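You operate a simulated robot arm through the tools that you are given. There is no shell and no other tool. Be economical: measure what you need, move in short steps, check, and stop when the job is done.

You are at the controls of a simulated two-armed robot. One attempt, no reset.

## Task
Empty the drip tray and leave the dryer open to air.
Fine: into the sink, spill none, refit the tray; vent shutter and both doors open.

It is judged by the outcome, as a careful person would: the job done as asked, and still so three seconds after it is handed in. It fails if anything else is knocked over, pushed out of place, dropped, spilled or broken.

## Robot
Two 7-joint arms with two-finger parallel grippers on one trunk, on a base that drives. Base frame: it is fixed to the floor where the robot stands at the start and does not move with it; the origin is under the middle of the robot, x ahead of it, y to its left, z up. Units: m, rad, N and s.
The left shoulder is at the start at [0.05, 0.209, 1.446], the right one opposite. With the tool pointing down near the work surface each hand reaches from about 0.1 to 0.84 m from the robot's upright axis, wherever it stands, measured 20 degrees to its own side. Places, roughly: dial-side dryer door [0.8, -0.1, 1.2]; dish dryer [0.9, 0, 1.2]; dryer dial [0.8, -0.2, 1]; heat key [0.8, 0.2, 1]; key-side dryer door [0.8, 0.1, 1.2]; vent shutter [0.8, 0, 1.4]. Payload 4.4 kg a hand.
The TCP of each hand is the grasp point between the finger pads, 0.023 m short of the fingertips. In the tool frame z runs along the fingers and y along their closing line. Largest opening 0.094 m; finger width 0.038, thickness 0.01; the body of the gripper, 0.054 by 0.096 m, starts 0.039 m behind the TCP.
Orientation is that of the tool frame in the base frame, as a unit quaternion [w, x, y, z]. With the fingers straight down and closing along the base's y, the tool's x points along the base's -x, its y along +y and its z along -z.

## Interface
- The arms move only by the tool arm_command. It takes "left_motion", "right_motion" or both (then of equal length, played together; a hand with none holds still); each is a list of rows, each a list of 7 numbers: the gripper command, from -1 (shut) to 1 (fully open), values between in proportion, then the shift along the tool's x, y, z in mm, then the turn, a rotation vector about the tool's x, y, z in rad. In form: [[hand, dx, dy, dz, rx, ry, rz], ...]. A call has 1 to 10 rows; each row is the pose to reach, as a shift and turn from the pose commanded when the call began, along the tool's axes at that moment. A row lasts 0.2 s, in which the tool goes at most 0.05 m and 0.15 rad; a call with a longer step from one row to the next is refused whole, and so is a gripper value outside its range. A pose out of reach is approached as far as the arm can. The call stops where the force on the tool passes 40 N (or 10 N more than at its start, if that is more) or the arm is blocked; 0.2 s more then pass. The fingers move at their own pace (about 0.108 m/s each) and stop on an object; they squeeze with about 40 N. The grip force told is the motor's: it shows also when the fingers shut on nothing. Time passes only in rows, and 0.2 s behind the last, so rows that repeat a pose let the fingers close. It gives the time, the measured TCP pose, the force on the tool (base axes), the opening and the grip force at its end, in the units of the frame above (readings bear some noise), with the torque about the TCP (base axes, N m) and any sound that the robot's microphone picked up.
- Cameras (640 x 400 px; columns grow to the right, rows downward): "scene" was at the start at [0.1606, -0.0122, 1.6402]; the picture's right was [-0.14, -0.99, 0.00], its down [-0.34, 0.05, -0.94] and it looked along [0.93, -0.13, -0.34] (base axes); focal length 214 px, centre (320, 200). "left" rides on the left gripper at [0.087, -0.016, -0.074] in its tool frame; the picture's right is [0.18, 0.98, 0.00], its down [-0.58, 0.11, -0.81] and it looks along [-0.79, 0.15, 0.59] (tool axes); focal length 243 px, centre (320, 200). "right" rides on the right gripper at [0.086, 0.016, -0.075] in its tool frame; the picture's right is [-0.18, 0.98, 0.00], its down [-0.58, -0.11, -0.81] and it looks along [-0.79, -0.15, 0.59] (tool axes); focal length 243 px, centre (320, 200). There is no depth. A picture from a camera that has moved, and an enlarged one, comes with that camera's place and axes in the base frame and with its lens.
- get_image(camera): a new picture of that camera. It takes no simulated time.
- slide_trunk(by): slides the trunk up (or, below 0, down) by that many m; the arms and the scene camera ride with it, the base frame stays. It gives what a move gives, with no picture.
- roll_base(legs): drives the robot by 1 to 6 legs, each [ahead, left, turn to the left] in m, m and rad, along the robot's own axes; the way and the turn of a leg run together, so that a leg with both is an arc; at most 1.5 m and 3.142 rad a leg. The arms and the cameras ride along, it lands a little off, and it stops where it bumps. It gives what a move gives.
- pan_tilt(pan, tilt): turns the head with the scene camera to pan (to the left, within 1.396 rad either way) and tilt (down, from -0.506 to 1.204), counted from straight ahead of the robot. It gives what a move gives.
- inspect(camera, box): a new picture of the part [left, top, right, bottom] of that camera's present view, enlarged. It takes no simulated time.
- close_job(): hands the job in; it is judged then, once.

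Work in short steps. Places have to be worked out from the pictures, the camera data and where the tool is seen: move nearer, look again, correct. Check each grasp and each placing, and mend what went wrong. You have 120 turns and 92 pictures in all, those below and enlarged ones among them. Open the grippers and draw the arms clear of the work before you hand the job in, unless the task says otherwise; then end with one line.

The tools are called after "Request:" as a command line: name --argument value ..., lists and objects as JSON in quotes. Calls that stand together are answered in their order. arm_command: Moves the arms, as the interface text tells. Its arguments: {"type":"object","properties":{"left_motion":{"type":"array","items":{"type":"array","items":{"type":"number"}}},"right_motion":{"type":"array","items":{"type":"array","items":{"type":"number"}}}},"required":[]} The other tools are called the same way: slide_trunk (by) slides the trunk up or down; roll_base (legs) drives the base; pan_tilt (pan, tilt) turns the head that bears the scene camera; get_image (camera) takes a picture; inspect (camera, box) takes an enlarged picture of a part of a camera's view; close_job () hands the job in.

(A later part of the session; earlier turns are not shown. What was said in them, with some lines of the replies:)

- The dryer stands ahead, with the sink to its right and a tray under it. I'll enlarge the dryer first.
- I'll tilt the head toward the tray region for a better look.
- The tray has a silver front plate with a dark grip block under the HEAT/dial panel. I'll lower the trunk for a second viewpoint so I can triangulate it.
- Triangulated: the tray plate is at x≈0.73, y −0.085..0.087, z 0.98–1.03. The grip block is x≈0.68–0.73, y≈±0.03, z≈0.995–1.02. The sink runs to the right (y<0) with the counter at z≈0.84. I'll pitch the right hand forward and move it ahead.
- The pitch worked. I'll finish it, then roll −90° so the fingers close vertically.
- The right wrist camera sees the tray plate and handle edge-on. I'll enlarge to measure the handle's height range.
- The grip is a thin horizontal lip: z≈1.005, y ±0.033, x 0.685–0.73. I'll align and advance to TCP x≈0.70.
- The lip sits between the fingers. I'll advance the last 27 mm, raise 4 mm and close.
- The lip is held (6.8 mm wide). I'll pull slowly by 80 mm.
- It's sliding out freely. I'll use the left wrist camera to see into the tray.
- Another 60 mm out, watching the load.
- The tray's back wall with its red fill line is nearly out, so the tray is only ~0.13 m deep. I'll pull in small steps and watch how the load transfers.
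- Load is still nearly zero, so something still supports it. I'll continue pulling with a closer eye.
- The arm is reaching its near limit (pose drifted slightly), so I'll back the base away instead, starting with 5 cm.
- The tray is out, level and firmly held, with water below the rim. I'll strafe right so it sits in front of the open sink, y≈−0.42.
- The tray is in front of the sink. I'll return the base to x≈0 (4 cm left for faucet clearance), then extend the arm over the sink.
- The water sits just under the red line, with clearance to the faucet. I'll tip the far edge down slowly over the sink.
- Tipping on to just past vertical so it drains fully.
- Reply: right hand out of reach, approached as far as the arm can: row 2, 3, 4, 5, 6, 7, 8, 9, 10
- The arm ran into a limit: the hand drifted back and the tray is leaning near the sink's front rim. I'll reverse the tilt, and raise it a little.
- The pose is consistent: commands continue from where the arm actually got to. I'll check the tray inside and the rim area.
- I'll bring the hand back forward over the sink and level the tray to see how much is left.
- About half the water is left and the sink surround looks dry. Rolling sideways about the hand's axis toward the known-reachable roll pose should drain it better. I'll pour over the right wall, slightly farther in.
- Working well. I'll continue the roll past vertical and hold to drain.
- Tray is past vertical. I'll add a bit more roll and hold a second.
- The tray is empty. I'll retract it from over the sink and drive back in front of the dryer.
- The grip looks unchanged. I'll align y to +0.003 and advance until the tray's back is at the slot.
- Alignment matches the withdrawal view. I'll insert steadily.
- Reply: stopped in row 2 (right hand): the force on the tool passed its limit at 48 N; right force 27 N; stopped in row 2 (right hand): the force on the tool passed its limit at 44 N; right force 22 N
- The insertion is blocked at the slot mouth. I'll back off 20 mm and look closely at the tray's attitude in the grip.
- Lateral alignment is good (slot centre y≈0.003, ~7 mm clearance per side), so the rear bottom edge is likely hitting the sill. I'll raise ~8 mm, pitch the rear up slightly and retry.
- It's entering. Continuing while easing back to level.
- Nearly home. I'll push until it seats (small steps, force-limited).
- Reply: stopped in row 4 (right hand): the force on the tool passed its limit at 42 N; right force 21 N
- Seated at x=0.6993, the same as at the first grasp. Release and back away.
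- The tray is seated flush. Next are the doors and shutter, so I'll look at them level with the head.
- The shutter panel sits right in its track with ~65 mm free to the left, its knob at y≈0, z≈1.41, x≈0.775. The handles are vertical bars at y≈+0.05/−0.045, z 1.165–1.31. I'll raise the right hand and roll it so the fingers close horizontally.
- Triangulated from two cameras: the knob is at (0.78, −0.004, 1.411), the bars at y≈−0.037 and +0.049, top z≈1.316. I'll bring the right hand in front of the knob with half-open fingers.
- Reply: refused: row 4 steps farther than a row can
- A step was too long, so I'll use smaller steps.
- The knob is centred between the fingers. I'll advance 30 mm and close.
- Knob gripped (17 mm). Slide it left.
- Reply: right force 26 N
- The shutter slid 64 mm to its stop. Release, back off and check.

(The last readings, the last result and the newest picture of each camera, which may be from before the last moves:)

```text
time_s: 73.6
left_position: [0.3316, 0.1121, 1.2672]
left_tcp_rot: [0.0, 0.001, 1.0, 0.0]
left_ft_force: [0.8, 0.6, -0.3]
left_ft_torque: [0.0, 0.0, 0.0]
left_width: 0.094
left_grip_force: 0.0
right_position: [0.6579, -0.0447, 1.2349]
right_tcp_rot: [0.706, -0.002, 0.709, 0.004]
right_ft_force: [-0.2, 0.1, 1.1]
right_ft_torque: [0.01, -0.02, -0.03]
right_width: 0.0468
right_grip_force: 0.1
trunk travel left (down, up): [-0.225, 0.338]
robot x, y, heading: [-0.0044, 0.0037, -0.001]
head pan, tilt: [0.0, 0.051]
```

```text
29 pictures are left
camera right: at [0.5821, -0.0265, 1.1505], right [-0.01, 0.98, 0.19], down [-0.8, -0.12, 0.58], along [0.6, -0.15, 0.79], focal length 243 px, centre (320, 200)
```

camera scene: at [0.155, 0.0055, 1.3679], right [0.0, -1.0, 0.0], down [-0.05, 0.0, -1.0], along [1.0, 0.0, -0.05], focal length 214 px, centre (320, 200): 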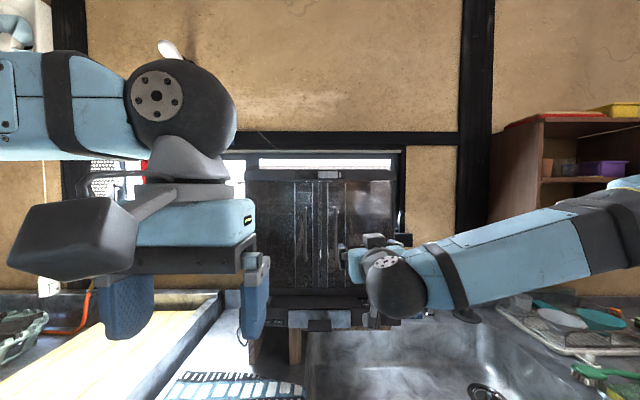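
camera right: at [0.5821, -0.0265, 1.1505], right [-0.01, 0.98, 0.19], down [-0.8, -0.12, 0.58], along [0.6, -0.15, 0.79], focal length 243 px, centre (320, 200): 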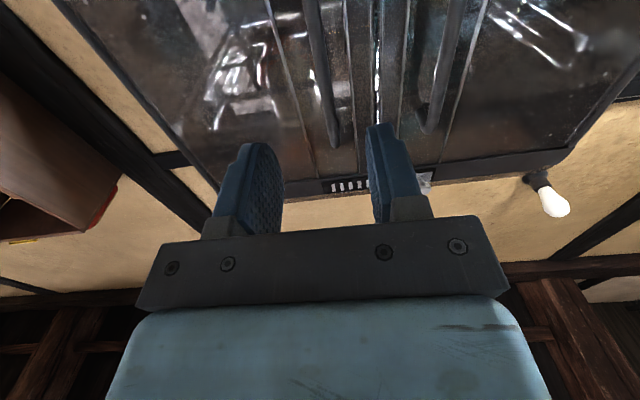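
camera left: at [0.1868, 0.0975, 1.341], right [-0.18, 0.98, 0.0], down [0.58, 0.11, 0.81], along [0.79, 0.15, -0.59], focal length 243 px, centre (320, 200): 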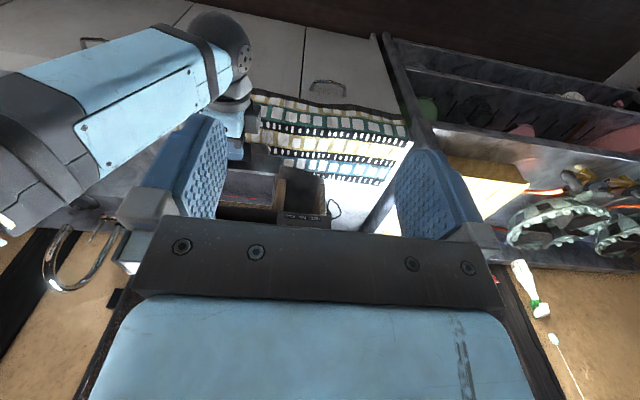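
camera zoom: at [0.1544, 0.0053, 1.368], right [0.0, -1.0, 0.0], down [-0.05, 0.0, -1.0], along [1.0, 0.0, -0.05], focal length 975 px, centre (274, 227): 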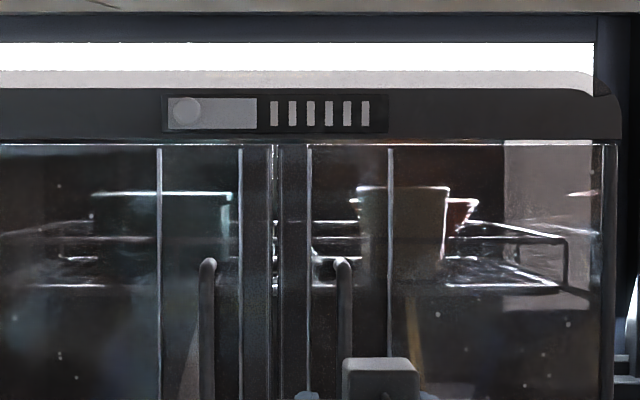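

All six vent slots are uncovered. Now the dial-side (right) door: the bar is at y≈−0.039, so I'll approach and grip it.

Request:
arm_command --right_motion '[[0, 0, 6, 30, 0, 0, 0], [0, 0, 6, 60, 0, 0, 0], [0, 0, 6, 80, 0, 0, 0], [0, 0, 6, 90, 0, 0, 0], [0, 0, 6, 99, 0, 0, 0], [-1, 0, 6, 99, 0, 0, 0], [-1, 0, 6, 99, 0, 0, 0], [-1, 0, 6, 99, 0, 0, 0]]'

Request:
get_image --camera "right"

```text
time_s: 75.4
left_position: [0.3326, 0.111, 1.2688]
left_tcp_rot: [0.0, 0.001, 1.0, 0.002]
left_ft_force: [-0.5, 0.0, 0.7]
left_ft_torque: [0.01, -0.02, 0.01]
left_width: 0.0941
left_grip_force: 0.0
right_position: [0.7593, -0.0409, 1.2348]
right_tcp_rot: [0.706, 0.0, 0.708, 0.003]
right_ft_force: [2.0, -15.3, 1.3]
right_ft_torque: [-0.93, 0.14, -0.14]
right_width: 0.0096
right_grip_force: 45.0
trunk travel left (down, up): [-0.225, 0.338]
robot x, y, heading: [-0.0061, 0.003, 0.002]
head pan, tilt: [0.0, 0.051]
```

```text
28 pictures are left
camera right: at [0.6828, -0.0232, 1.1493], right [0.0, 0.98, 0.19], down [-0.8, -0.11, 0.58], along [0.6, -0.15, 0.79], focal length 243 px, centre (320, 200)
```

right: 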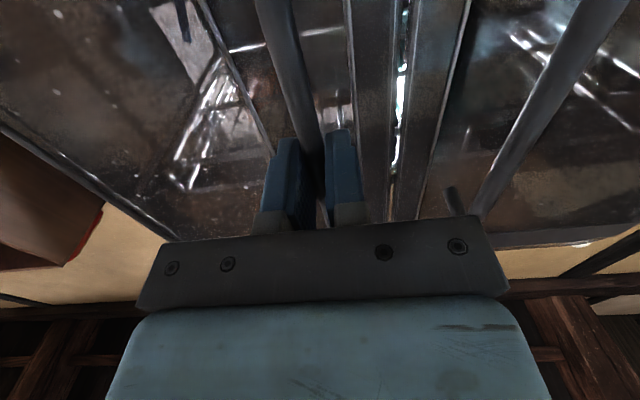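

The bar is gripped (9.6 mm). I'll swing the door open along its arc (hinge ≈ (0.80, −0.225)), turning the hand with it.

Request:
arm_command --right_motion '[[-1, 0, -4, -8, -0.04, 0, 0], [-1, 0, -7, -18, -0.1, 0, 0], [-1, 0, -10, -27, -0.15, 0, 0], [-1, 0, -14, -36, -0.2, 0, 0], [-1, 0, -22, -53, -0.3, 0, 0], [-1, 0, -32, -69, -0.4, 0, 0], [-1, 0, -44, -84, -0.5, 0, 0], [-1, 0, -57, -98, -0.6, 0, 0]]'

Request:
inspect --camera "scene" --box '[220, 150, 440, 288]'

```text
time_s: 76.7
left_position: [0.332, 0.1129, 1.2684]
left_tcp_rot: [0.002, 0.001, 1.0, -0.001]
left_ft_force: [-0.4, 1.1, 0.3]
left_ft_torque: [-0.03, -0.04, 0.01]
left_width: 0.0939
left_grip_force: 0.0
right_position: [0.7185, -0.0556, 1.2345]
right_tcp_rot: [0.691, -0.088, 0.713, 0.088]
right_ft_force: [2.9, -5.8, -3.4]
right_ft_torque: [0.25, -1.3, -0.11]
right_width: 0.0096
right_grip_force: 45.1
right hand out of reach, approached as far as the arm can: row 5, 6
trunk travel left (down, up): [-0.225, 0.338]
robot x, y, heading: [-0.007, 0.0035, -0.003]
head pan, tilt: [0.0, 0.051]
stopped in row 6 (right hand): the force on the tool passed its limit at 58 N (the readings are from after the stop); the commanded pose is now the measured one
```

```text
2.90 times, centred on (330, 219) of scene
camera zoom: at [0.1531, 0.0058, 1.368], right [0.0, -1.0, 0.0], down [-0.05, 0.0, -1.0], along [1.0, 0.0, -0.05], focal length 622 px, centre (291, 145)
```

zoom: 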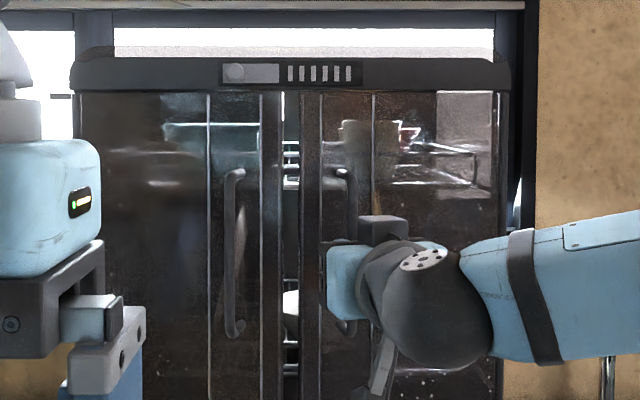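

The door is ajar ~13°; the hand's yaw was the limit. I'll keep pulling along the arc but let the bar pivot in the fingers while un-yawing the hand.

Request:
arm_command --right_motion '[[-1, 0, -2, -11, 0.05, 0, 0], [-1, 0, -5, -22, 0.1, 0, 0], [-1, 0, -10, -36, 0.14, 0, 0], [-1, 0, -15, -49, 0.18, 0, 0], [-1, 0, -20, -57, 0.21, 0, 0], [-1, 0, -25, -65, 0.24, 0, 0]]'

Request:
inspect --camera "scene" --box '[220, 150, 440, 288]'

```text
time_s: 78.1
left_position: [0.3319, 0.1126, 1.2674]
left_tcp_rot: [0.002, 0.001, 1.0, -0.001]
left_ft_force: [-0.1, 0.4, 0.3]
left_ft_torque: [0.04, -0.01, 0.0]
left_width: 0.094
left_grip_force: 0.0
right_position: [0.6614, -0.0941, 1.2347]
right_tcp_rot: [0.695, -0.008, 0.719, 0.004]
right_ft_force: [-8.3, 6.9, -11.9]
right_ft_torque: [0.03, 0.04, 0.09]
right_width: 0.0096
right_grip_force: 45.0
trunk travel left (down, up): [-0.225, 0.338]
robot x, y, heading: [-0.006, 0.0076, -0.004]
head pan, tilt: [0.0, 0.051]
```

```text
2.90 times, centred on (330, 219) of scene
camera zoom: at [0.1543, 0.006, 1.3679], right [0.0, -1.0, 0.0], down [-0.05, 0.0, -1.0], along [1.0, 0.0, -0.05], focal length 622 px, centre (291, 145)
```

zoom: 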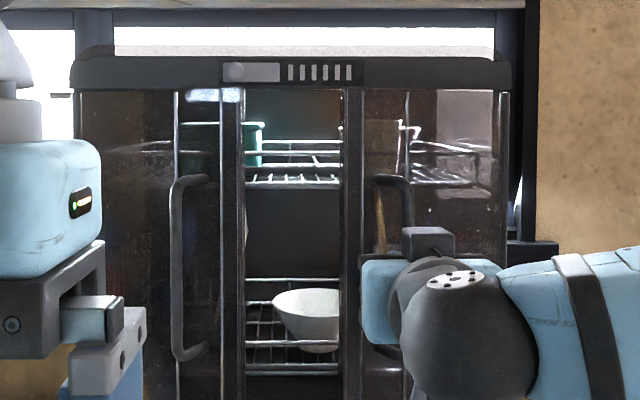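

Both doors are linked and opening together. I'll pull on to ~50°.

Request:
arm_command --right_motion '[[-1, 0, -8, -6, 0, 0, 0], [-1, 0, -16, -12, 0, 0, 0], [-1, 0, -24, -17, 0, 0, 0], [-1, 0, -32, -22, 0, 0, 0], [-1, 0, -40, -27, 0, 0, 0], [-1, 0, -48, -32, 0, 0, 0]]'

Request:
get_image --camera "right"

```text
time_s: 79.5
left_position: [0.3324, 0.1127, 1.2677]
left_tcp_rot: [0.001, 0.001, 1.0, -0.001]
left_ft_force: [0.5, -0.2, 0.3]
left_ft_torque: [0.0, 0.02, 0.01]
left_width: 0.0941
left_grip_force: 0.1
right_position: [0.6294, -0.1447, 1.2378]
right_tcp_rot: [0.696, -0.004, 0.718, 0.001]
right_ft_force: [-19.6, 7.7, -24.1]
right_ft_torque: [-0.57, -0.06, 0.04]
right_width: 0.0098
right_grip_force: 45.3
trunk travel left (down, up): [-0.225, 0.338]
robot x, y, heading: [-0.0049, 0.0018, -0.008]
head pan, tilt: [0.0, 0.051]
```

```text
25 pictures are left
camera right: at [0.5516, -0.1286, 1.1537], right [-0.01, 0.98, 0.18], down [-0.79, -0.12, 0.61], along [0.62, -0.14, 0.77], focal length 243 px, centre (320, 200)
```

right: 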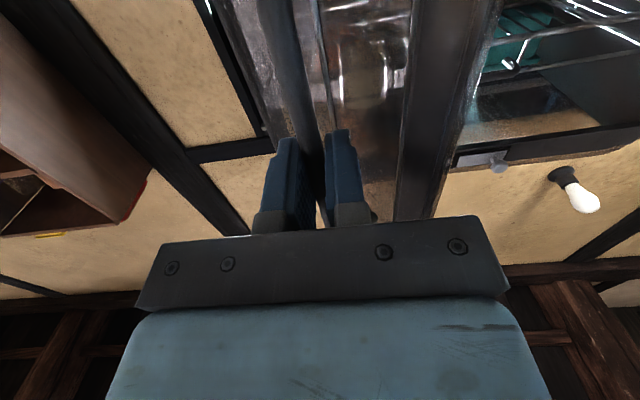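

About 52° open. I'll release, withdraw, and come into the middle with closed fingers to push the door the rest of the way from inside.

Request:
arm_command --right_motion '[[-0.5, 0, 0, 0, 0, 0, 0], [-0.5, 0, 0, 0, 0, 0, 0], [-0.5, 0, 0, -25, 0, 0, 0], [-0.5, 0, 0, -60, 0, 0, 0], [-0.5, 0, 0, -100, 0, 0, 0], [-1, 0, 40, -120, 0, 0, 0], [-1, 0, 80, -120, 0, 0, 0], [-1, 0, 120, -120, 0, 0, 0], [-1, 0, 145, -110, 0, 0, 0], [-1, 0, 145, -90, 0, 0, 0]]'

Request:
get_image --camera "scene"

```text
time_s: 81.7
left_position: [0.3327, 0.1124, 1.2683]
left_tcp_rot: [0.001, 0.002, 1.0, -0.001]
left_ft_force: [0.1, 0.5, -1.0]
left_ft_torque: [-0.01, 0.03, -0.02]
left_width: 0.0939
left_grip_force: 0.1
right_position: [0.5374, -0.0015, 1.2386]
right_tcp_rot: [0.696, -0.004, 0.718, 0.002]
right_ft_force: [-1.2, -0.8, 0.4]
right_ft_torque: [-0.01, -0.01, 0.04]
right_width: 0.0
right_grip_force: 39.9
trunk travel left (down, up): [-0.225, 0.338]
robot x, y, heading: [-0.003, 0.0073, -0.004]
head pan, tilt: [0.0, 0.051]
```

```text
24 pictures are left
camera scene: at [0.1547, 0.0042, 1.3679], right [0.0, -1.0, 0.0], down [-0.05, 0.0, -1.0], along [1.0, 0.0, -0.05], focal length 214 px, centre (320, 200)
```

scene: 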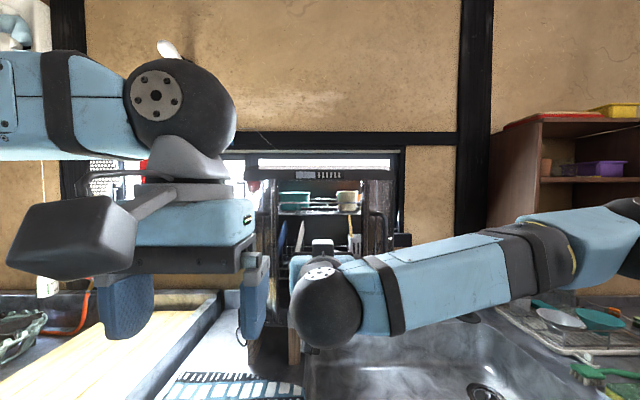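

The doors stay where they are. I'll move into the gap and sweep toward the right door's inner face.

Request:
arm_command --right_motion '[[-1, 0, -5, 35, 0, 0, 0], [-1, 0, -10, 70, 0, 0, 0], [-1, 0, -15, 105, 0, 0, 0], [-1, 0, -25, 120, 0, 0, 0], [-1, 0, -40, 120, 0, 0, 0], [-1, 0, -60, 120, 0, 0, 0], [-1, 0, -80, 120, 0, 0, 0], [-1, 0, -100, 115, 0, 0, 0], [-1, 0, -120, 110, 0, 0, 0], [-1, 0, -135, 105, 0, 0, 0]]'

Request:
get_image --camera "scene"

```text
time_s: 83.6
left_position: [0.3291, 0.1133, 1.2687]
left_tcp_rot: [0.002, 0.001, 1.0, -0.001]
left_ft_force: [0.5, 0.1, 0.2]
left_ft_torque: [0.04, 0.0, 0.0]
left_width: 0.094
left_grip_force: 0.0
right_position: [0.6457, -0.0964, 1.2363]
right_tcp_rot: [0.696, -0.013, 0.718, 0.008]
right_ft_force: [-18.1, 10.1, 3.5]
right_ft_torque: [0.07, -0.32, -0.64]
right_width: 0.0001
right_grip_force: 40.3
trunk travel left (down, up): [-0.225, 0.338]
robot x, y, heading: [-0.0074, 0.0065, -0.001]
head pan, tilt: [0.0, 0.051]
stopped in row 9 (right hand): the force on the tool passed its limit at 47 N (the readings are from after the stop); the commanded pose is now the measured one
```

```text
23 pictures are left
camera scene: at [0.1508, 0.0057, 1.3686], right [0.0, -1.0, 0.0], down [-0.05, 0.0, -1.0], along [1.0, 0.0, -0.05], focal length 214 px, centre (320, 200)
```

scene: 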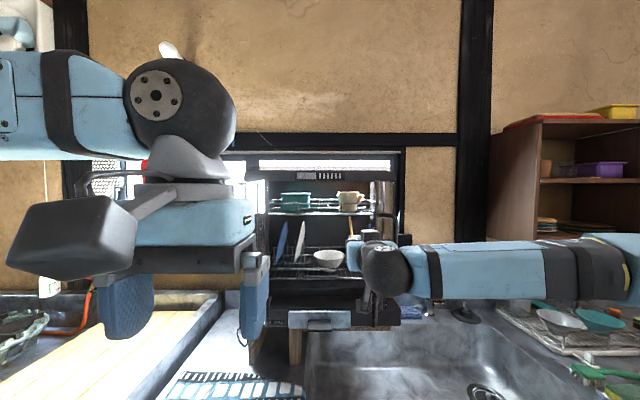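

Request:
inspect --camera "scene" --box '[230, 160, 430, 285]'

```text
3.20 times, centred on (330, 222) of scene
camera zoom: at [0.1508, 0.0057, 1.3686], right [0.0, -1.0, 0.0], down [-0.05, 0.0, -1.0], along [1.0, 0.0, -0.05], focal length 686 px, centre (288, 128)
```

zoom: 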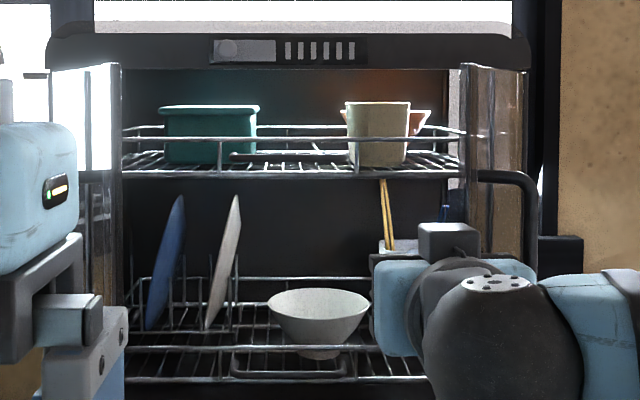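

The door is ~60° open; the gripper body's front face caught the door's free edge. I'll back off so only the fingers engage inside the edge, then sweep right.

Request:
arm_command --right_motion '[[-1, 0, 6, -15, 0, 0, 0], [-1, 0, 6, -45, 0, 0, 0], [-1, 0, -10, -47, 0, 0, 0], [-1, 0, -25, -50, 0, 0, 0], [-1, 0, -40, -53, 0, 0, 0], [-1, 0, -55, -55, 0, 0, 0], [-1, 0, -70, -56, 0, 0, 0], [-1, 0, -85, -56, 0, 0, 0], [-1, 0, -100, -56, 0, 0, 0], [-1, 0, -115, -56, 0, 0, 0]]'

Request:
inspect --camera "scene" --box '[230, 160, 430, 285]'

```text
time_s: 84.8
left_position: [0.3297, 0.1135, 1.2694]
left_tcp_rot: [0.002, 0.001, 1.0, 0.0]
left_ft_force: [0.3, -0.1, 0.0]
left_ft_torque: [0.0, 0.0, 0.0]
left_width: 0.0941
left_grip_force: 0.0
right_position: [0.5932, -0.1315, 1.2354]
right_tcp_rot: [0.694, -0.016, 0.72, 0.011]
right_ft_force: [-16.6, 5.3, 2.4]
right_ft_torque: [-0.04, -0.32, -0.21]
right_width: 0.0004
right_grip_force: 40.0
trunk travel left (down, up): [-0.225, 0.338]
robot x, y, heading: [-0.006, 0.0058, -0.008]
head pan, tilt: [0.0, 0.051]
stopped in row 5 (right hand): the force on the tool passed its limit at 44 N (the readings are from after the stop); the commanded pose is now the measured one
```

```text
3.20 times, centred on (330, 222) of scene
camera zoom: at [0.1507, 0.0059, 1.3686], right [0.0, -1.0, 0.0], down [-0.05, 0.0, -1.0], along [1.0, 0.0, -0.05], focal length 686 px, centre (288, 128)
```

zoom: 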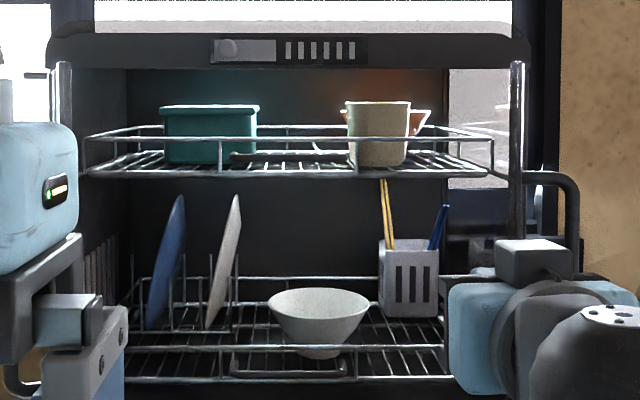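

About 70° now. I'll push a bit more, slower, drifting back with the edge.

Request:
arm_command --right_motion '[[-1, 0, -3, -5, 0, 0, 0], [-1, 0, -9, -8, 0, 0, 0], [-1, 0, -15, -10, 0, 0, 0], [-1, 0, -21, -12, 0, 0, 0], [-1, 0, -27, -13, 0, 0, 0], [-1, 0, -33, -14, 0, 0, 0], [-1, 0, -39, -15, 0, 0, 0], [-1, 0, -45, -15, 0, 0, 0], [-1, 0, -51, -15, 0, 0, 0], [-1, 0, -57, -15, 0, 0, 0]]'

Request:
inspect --camera "scene" --box '[230, 160, 430, 285]'

```text
time_s: 87.0
left_position: [0.3281, 0.1128, 1.2679]
left_tcp_rot: [0.002, 0.001, 1.0, 0.0]
left_ft_force: [0.5, 0.7, 0.3]
left_ft_torque: [0.0, 0.01, -0.02]
left_width: 0.0939
left_grip_force: 0.0
right_position: [0.5804, -0.1908, 1.2361]
right_tcp_rot: [0.693, -0.015, 0.72, 0.009]
right_ft_force: [-28.1, 1.4, -15.9]
right_ft_torque: [0.16, -0.52, -0.36]
right_width: 0.0002
right_grip_force: 40.4
trunk travel left (down, up): [-0.225, 0.338]
robot x, y, heading: [-0.0068, 0.0055, -0.007]
head pan, tilt: [0.0, 0.051]
```

```text
3.20 times, centred on (330, 222) of scene
camera zoom: at [0.1501, 0.0052, 1.3683], right [0.0, -1.0, 0.0], down [-0.05, 0.0, -1.0], along [1.0, 0.0, -0.05], focal length 686 px, centre (288, 128)
```

zoom: 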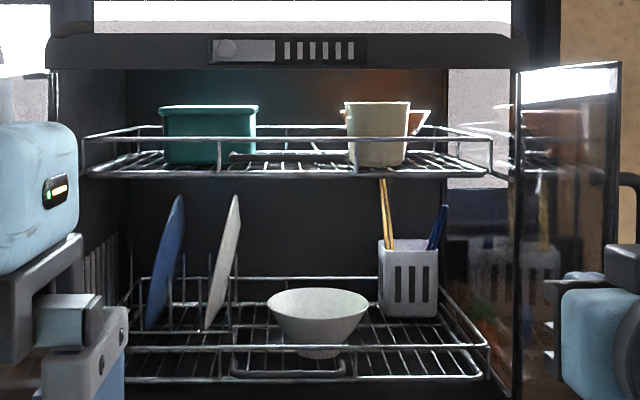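

The right door is now ~90° open. I'll withdraw the hand straight back and check both doors.

Request:
arm_command --right_motion '[[-1, 0, 3, -20, 0, 0, 0], [-1, 0, 3, -50, 0, 0, 0], [-1, 0, 3, -80, 0, 0, 0], [-1, 0, 3, -110, 0, 0, 0], [-1, 0, -10, -130, 0, 0, 0]]'

Request:
arm_command --left_motion '[[1, 20, 0, -10, 0, 0, 0], [1, 40, 0, -30, 0, 0, 0], [1, 50, 0, -60, 0, 0, 0], [1, 60, 20, -90, 0, 0, 0], [1, 60, 50, -120, 0, 0, 0]]'

Request:
get_image --camera "scene"

```text
time_s: 88.2
left_position: [0.3325, 0.1134, 1.2679]
left_tcp_rot: [0.0, 0.001, 1.0, -0.001]
left_ft_force: [0.0, -0.1, -0.2]
left_ft_torque: [0.0, 0.0, -0.04]
left_width: 0.0944
left_grip_force: 0.1
right_position: [0.468, -0.2013, 1.2457]
right_tcp_rot: [0.692, -0.015, 0.722, 0.009]
right_ft_force: [0.6, 0.9, 0.2]
right_ft_torque: [-0.04, 0.01, -0.03]
right_width: 0.0
right_grip_force: 40.5
right hand out of reach, approached as far as the arm can: row 5
trunk travel left (down, up): [-0.225, 0.338]
robot x, y, heading: [-0.0083, 0.008, 0.001]
head pan, tilt: [0.0, 0.051]
```

```text
time_s: 89.4
left_position: [0.2679, 0.1664, 1.3874]
left_tcp_rot: [0.001, 0.001, 1.0, -0.002]
left_ft_force: [-0.7, 0.0, -0.5]
left_ft_torque: [-0.05, -0.02, 0.0]
left_width: 0.0941
left_grip_force: 0.1
right_position: [0.4652, -0.1999, 1.2468]
right_tcp_rot: [0.693, -0.015, 0.721, 0.008]
right_ft_force: [-1.0, 0.3, -0.6]
right_ft_torque: [-0.03, 0.0, -0.02]
right_width: 0.0
right_grip_force: 40.0
trunk travel left (down, up): [-0.225, 0.338]
robot x, y, heading: [-0.0049, 0.0074, 0.001]
head pan, tilt: [0.0, 0.051]
```

```text
19 pictures are left
camera scene: at [0.1507, 0.0076, 1.3684], right [0.0, -1.0, 0.0], down [-0.05, 0.0, -1.0], along [1.0, 0.0, -0.05], focal length 214 px, centre (320, 200)
```

scene: 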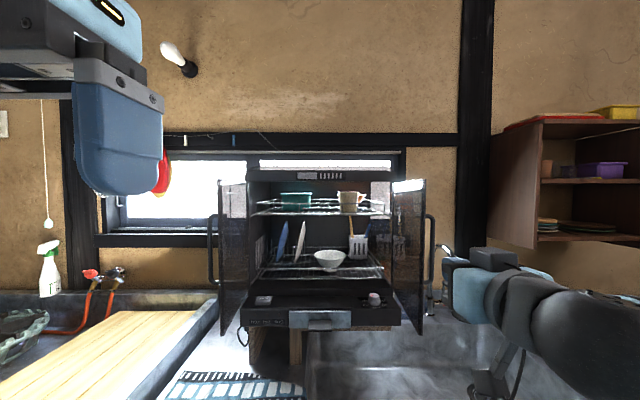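

Both doors stand wide open. I'll back off the base a little and check the tray, dial, counter and sink.

Request:
roll_base --legs '[[-0.12, 0, 0]]'

Request:
pan_tilt --pan -0.1 --tilt 0.5

Request:
get_image --camera "scene"

Request:
inspect --camera "scene" --box '[220, 130, 420, 255]'

```text
time_s: 90.7
left_position: [0.1511, 0.164, 1.388]
left_tcp_rot: [0.001, 0.001, 1.0, 0.0]
left_ft_force: [-0.1, 0.8, -0.9]
left_ft_torque: [-0.01, -0.01, 0.0]
left_width: 0.0939
left_grip_force: 0.0
right_position: [0.3486, -0.2002, 1.2457]
right_tcp_rot: [0.692, -0.013, 0.721, 0.008]
right_ft_force: [0.5, -0.1, -0.1]
right_ft_torque: [0.0, 0.01, -0.01]
right_width: 0.0001
right_grip_force: 39.9
trunk travel left (down, up): [-0.225, 0.338]
robot x, y, heading: [-0.1256, 0.0087, -0.004]
head pan, tilt: [0.0, 0.051]
```

```text
time_s: 91.6
left_position: [0.1525, 0.1647, 1.3876]
left_tcp_rot: [0.001, 0.001, 1.0, 0.0]
left_ft_force: [-0.1, -0.4, -0.5]
left_ft_torque: [0.04, -0.01, -0.02]
left_width: 0.0943
left_grip_force: 0.2
right_position: [0.3478, -0.2026, 1.2454]
right_tcp_rot: [0.692, -0.015, 0.722, 0.009]
right_ft_force: [-0.7, -0.2, -0.5]
right_ft_torque: [-0.01, 0.0, 0.01]
right_width: 0.0
right_grip_force: 39.6
trunk travel left (down, up): [-0.225, 0.338]
robot x, y, heading: [-0.1222, 0.005, -0.002]
head pan, tilt: [-0.099, 0.499]
```

```text
18 pictures are left
camera scene: at [0.0337, -0.0029, 1.3265], right [-0.1, -0.99, 0.0], down [-0.48, 0.05, -0.88], along [0.87, -0.09, -0.48], focal length 214 px, centre (320, 200)
```

scene: 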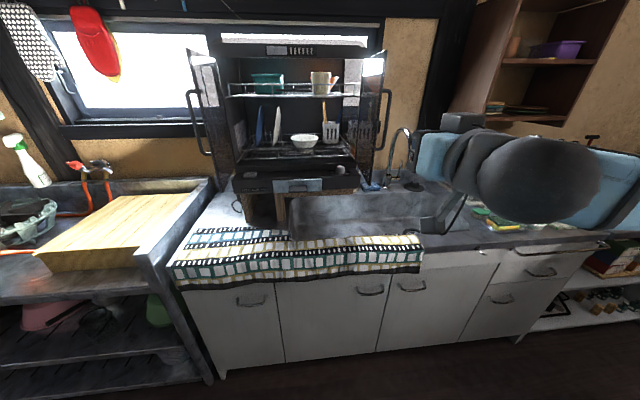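

```text
3.20 times, centred on (320, 192) of scene
camera zoom: at [0.0337, -0.0029, 1.3265], right [-0.1, -0.99, 0.0], down [-0.48, 0.05, -0.88], along [0.87, -0.09, -0.48], focal length 686 px, centre (320, 224)
```

zoom: 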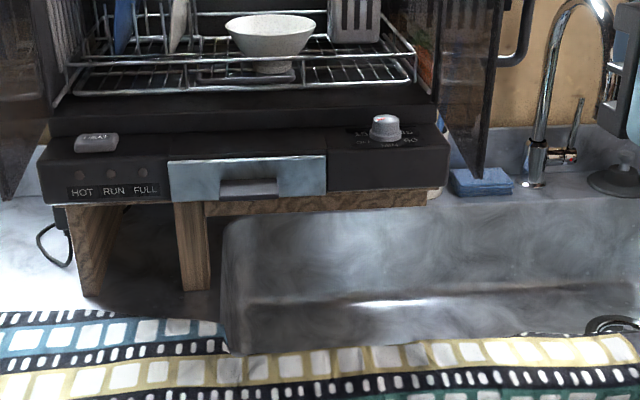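

Request:
inspect --camera "scene" --box '[255, 160, 367, 230]'

Request:
inspect --camera "scene" --box '[280, 190, 500, 300]'

```text
5.71 times, centred on (311, 195) of scene
camera zoom: at [0.0337, -0.0029, 1.3265], right [-0.1, -0.99, 0.0], down [-0.48, 0.05, -0.88], along [0.87, -0.09, -0.48], focal length 1226 px, centre (371, 229)
```

zoom: 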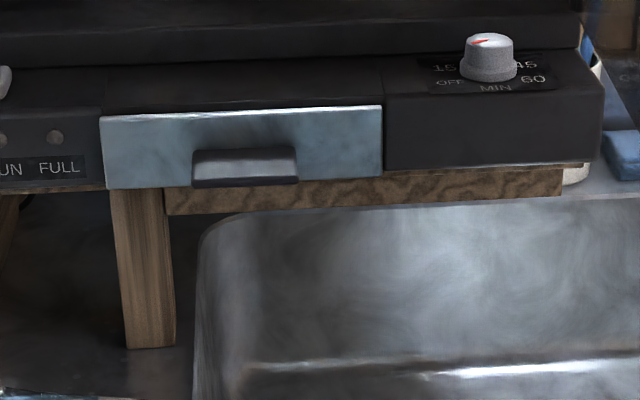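

```text
2.91 times, centred on (390, 245) of scene
camera zoom: at [0.0337, -0.0029, 1.3265], right [-0.1, -0.99, 0.0], down [-0.48, 0.05, -0.88], along [0.87, -0.09, -0.48], focal length 624 px, centre (116, 69)
```

zoom: 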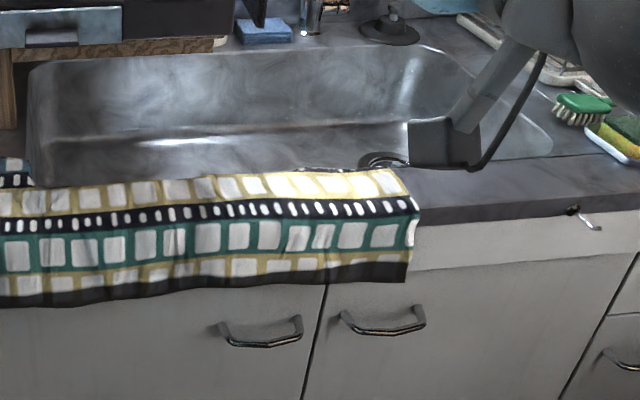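

The tray is flush, the dial and key are untouched, and the counter is dry. I'll open the right gripper and hand in.

Request:
arm_command --right_motion '[[0, 0, 0, 0, 0, 0, 0], [1, 0, 0, 0, 0, 0, 0], [1, 0, 0, 0, 0, 0, 0], [1, 0, 0, 0, 0, 0, 0]]'

Request:
close_job

```text
time_s: 92.6
left_position: [0.1522, 0.1642, 1.3885]
left_tcp_rot: [0.001, 0.0, 1.0, 0.0]
left_ft_force: [0.6, 0.4, -0.4]
left_ft_torque: [-0.04, -0.02, 0.01]
left_width: 0.0937
left_grip_force: 0.0
right_position: [0.3487, -0.201, 1.2446]
right_tcp_rot: [0.692, -0.015, 0.721, 0.009]
right_ft_force: [0.0, 0.0, 0.0]
right_ft_torque: [0.0, -0.01, -0.01]
right_width: 0.0939
right_grip_force: 0.0
trunk travel left (down, up): [-0.225, 0.338]
robot x, y, heading: [-0.1251, 0.0095, 0.0]
head pan, tilt: [-0.099, 0.499]
```

```text
The job is handed in.
```

The drip tray is emptied into the sink and refitted, and the vent shutter and both doors are open; no spill showed in the pictures, though the tray leaned on the sink's front rim once mid-pour.
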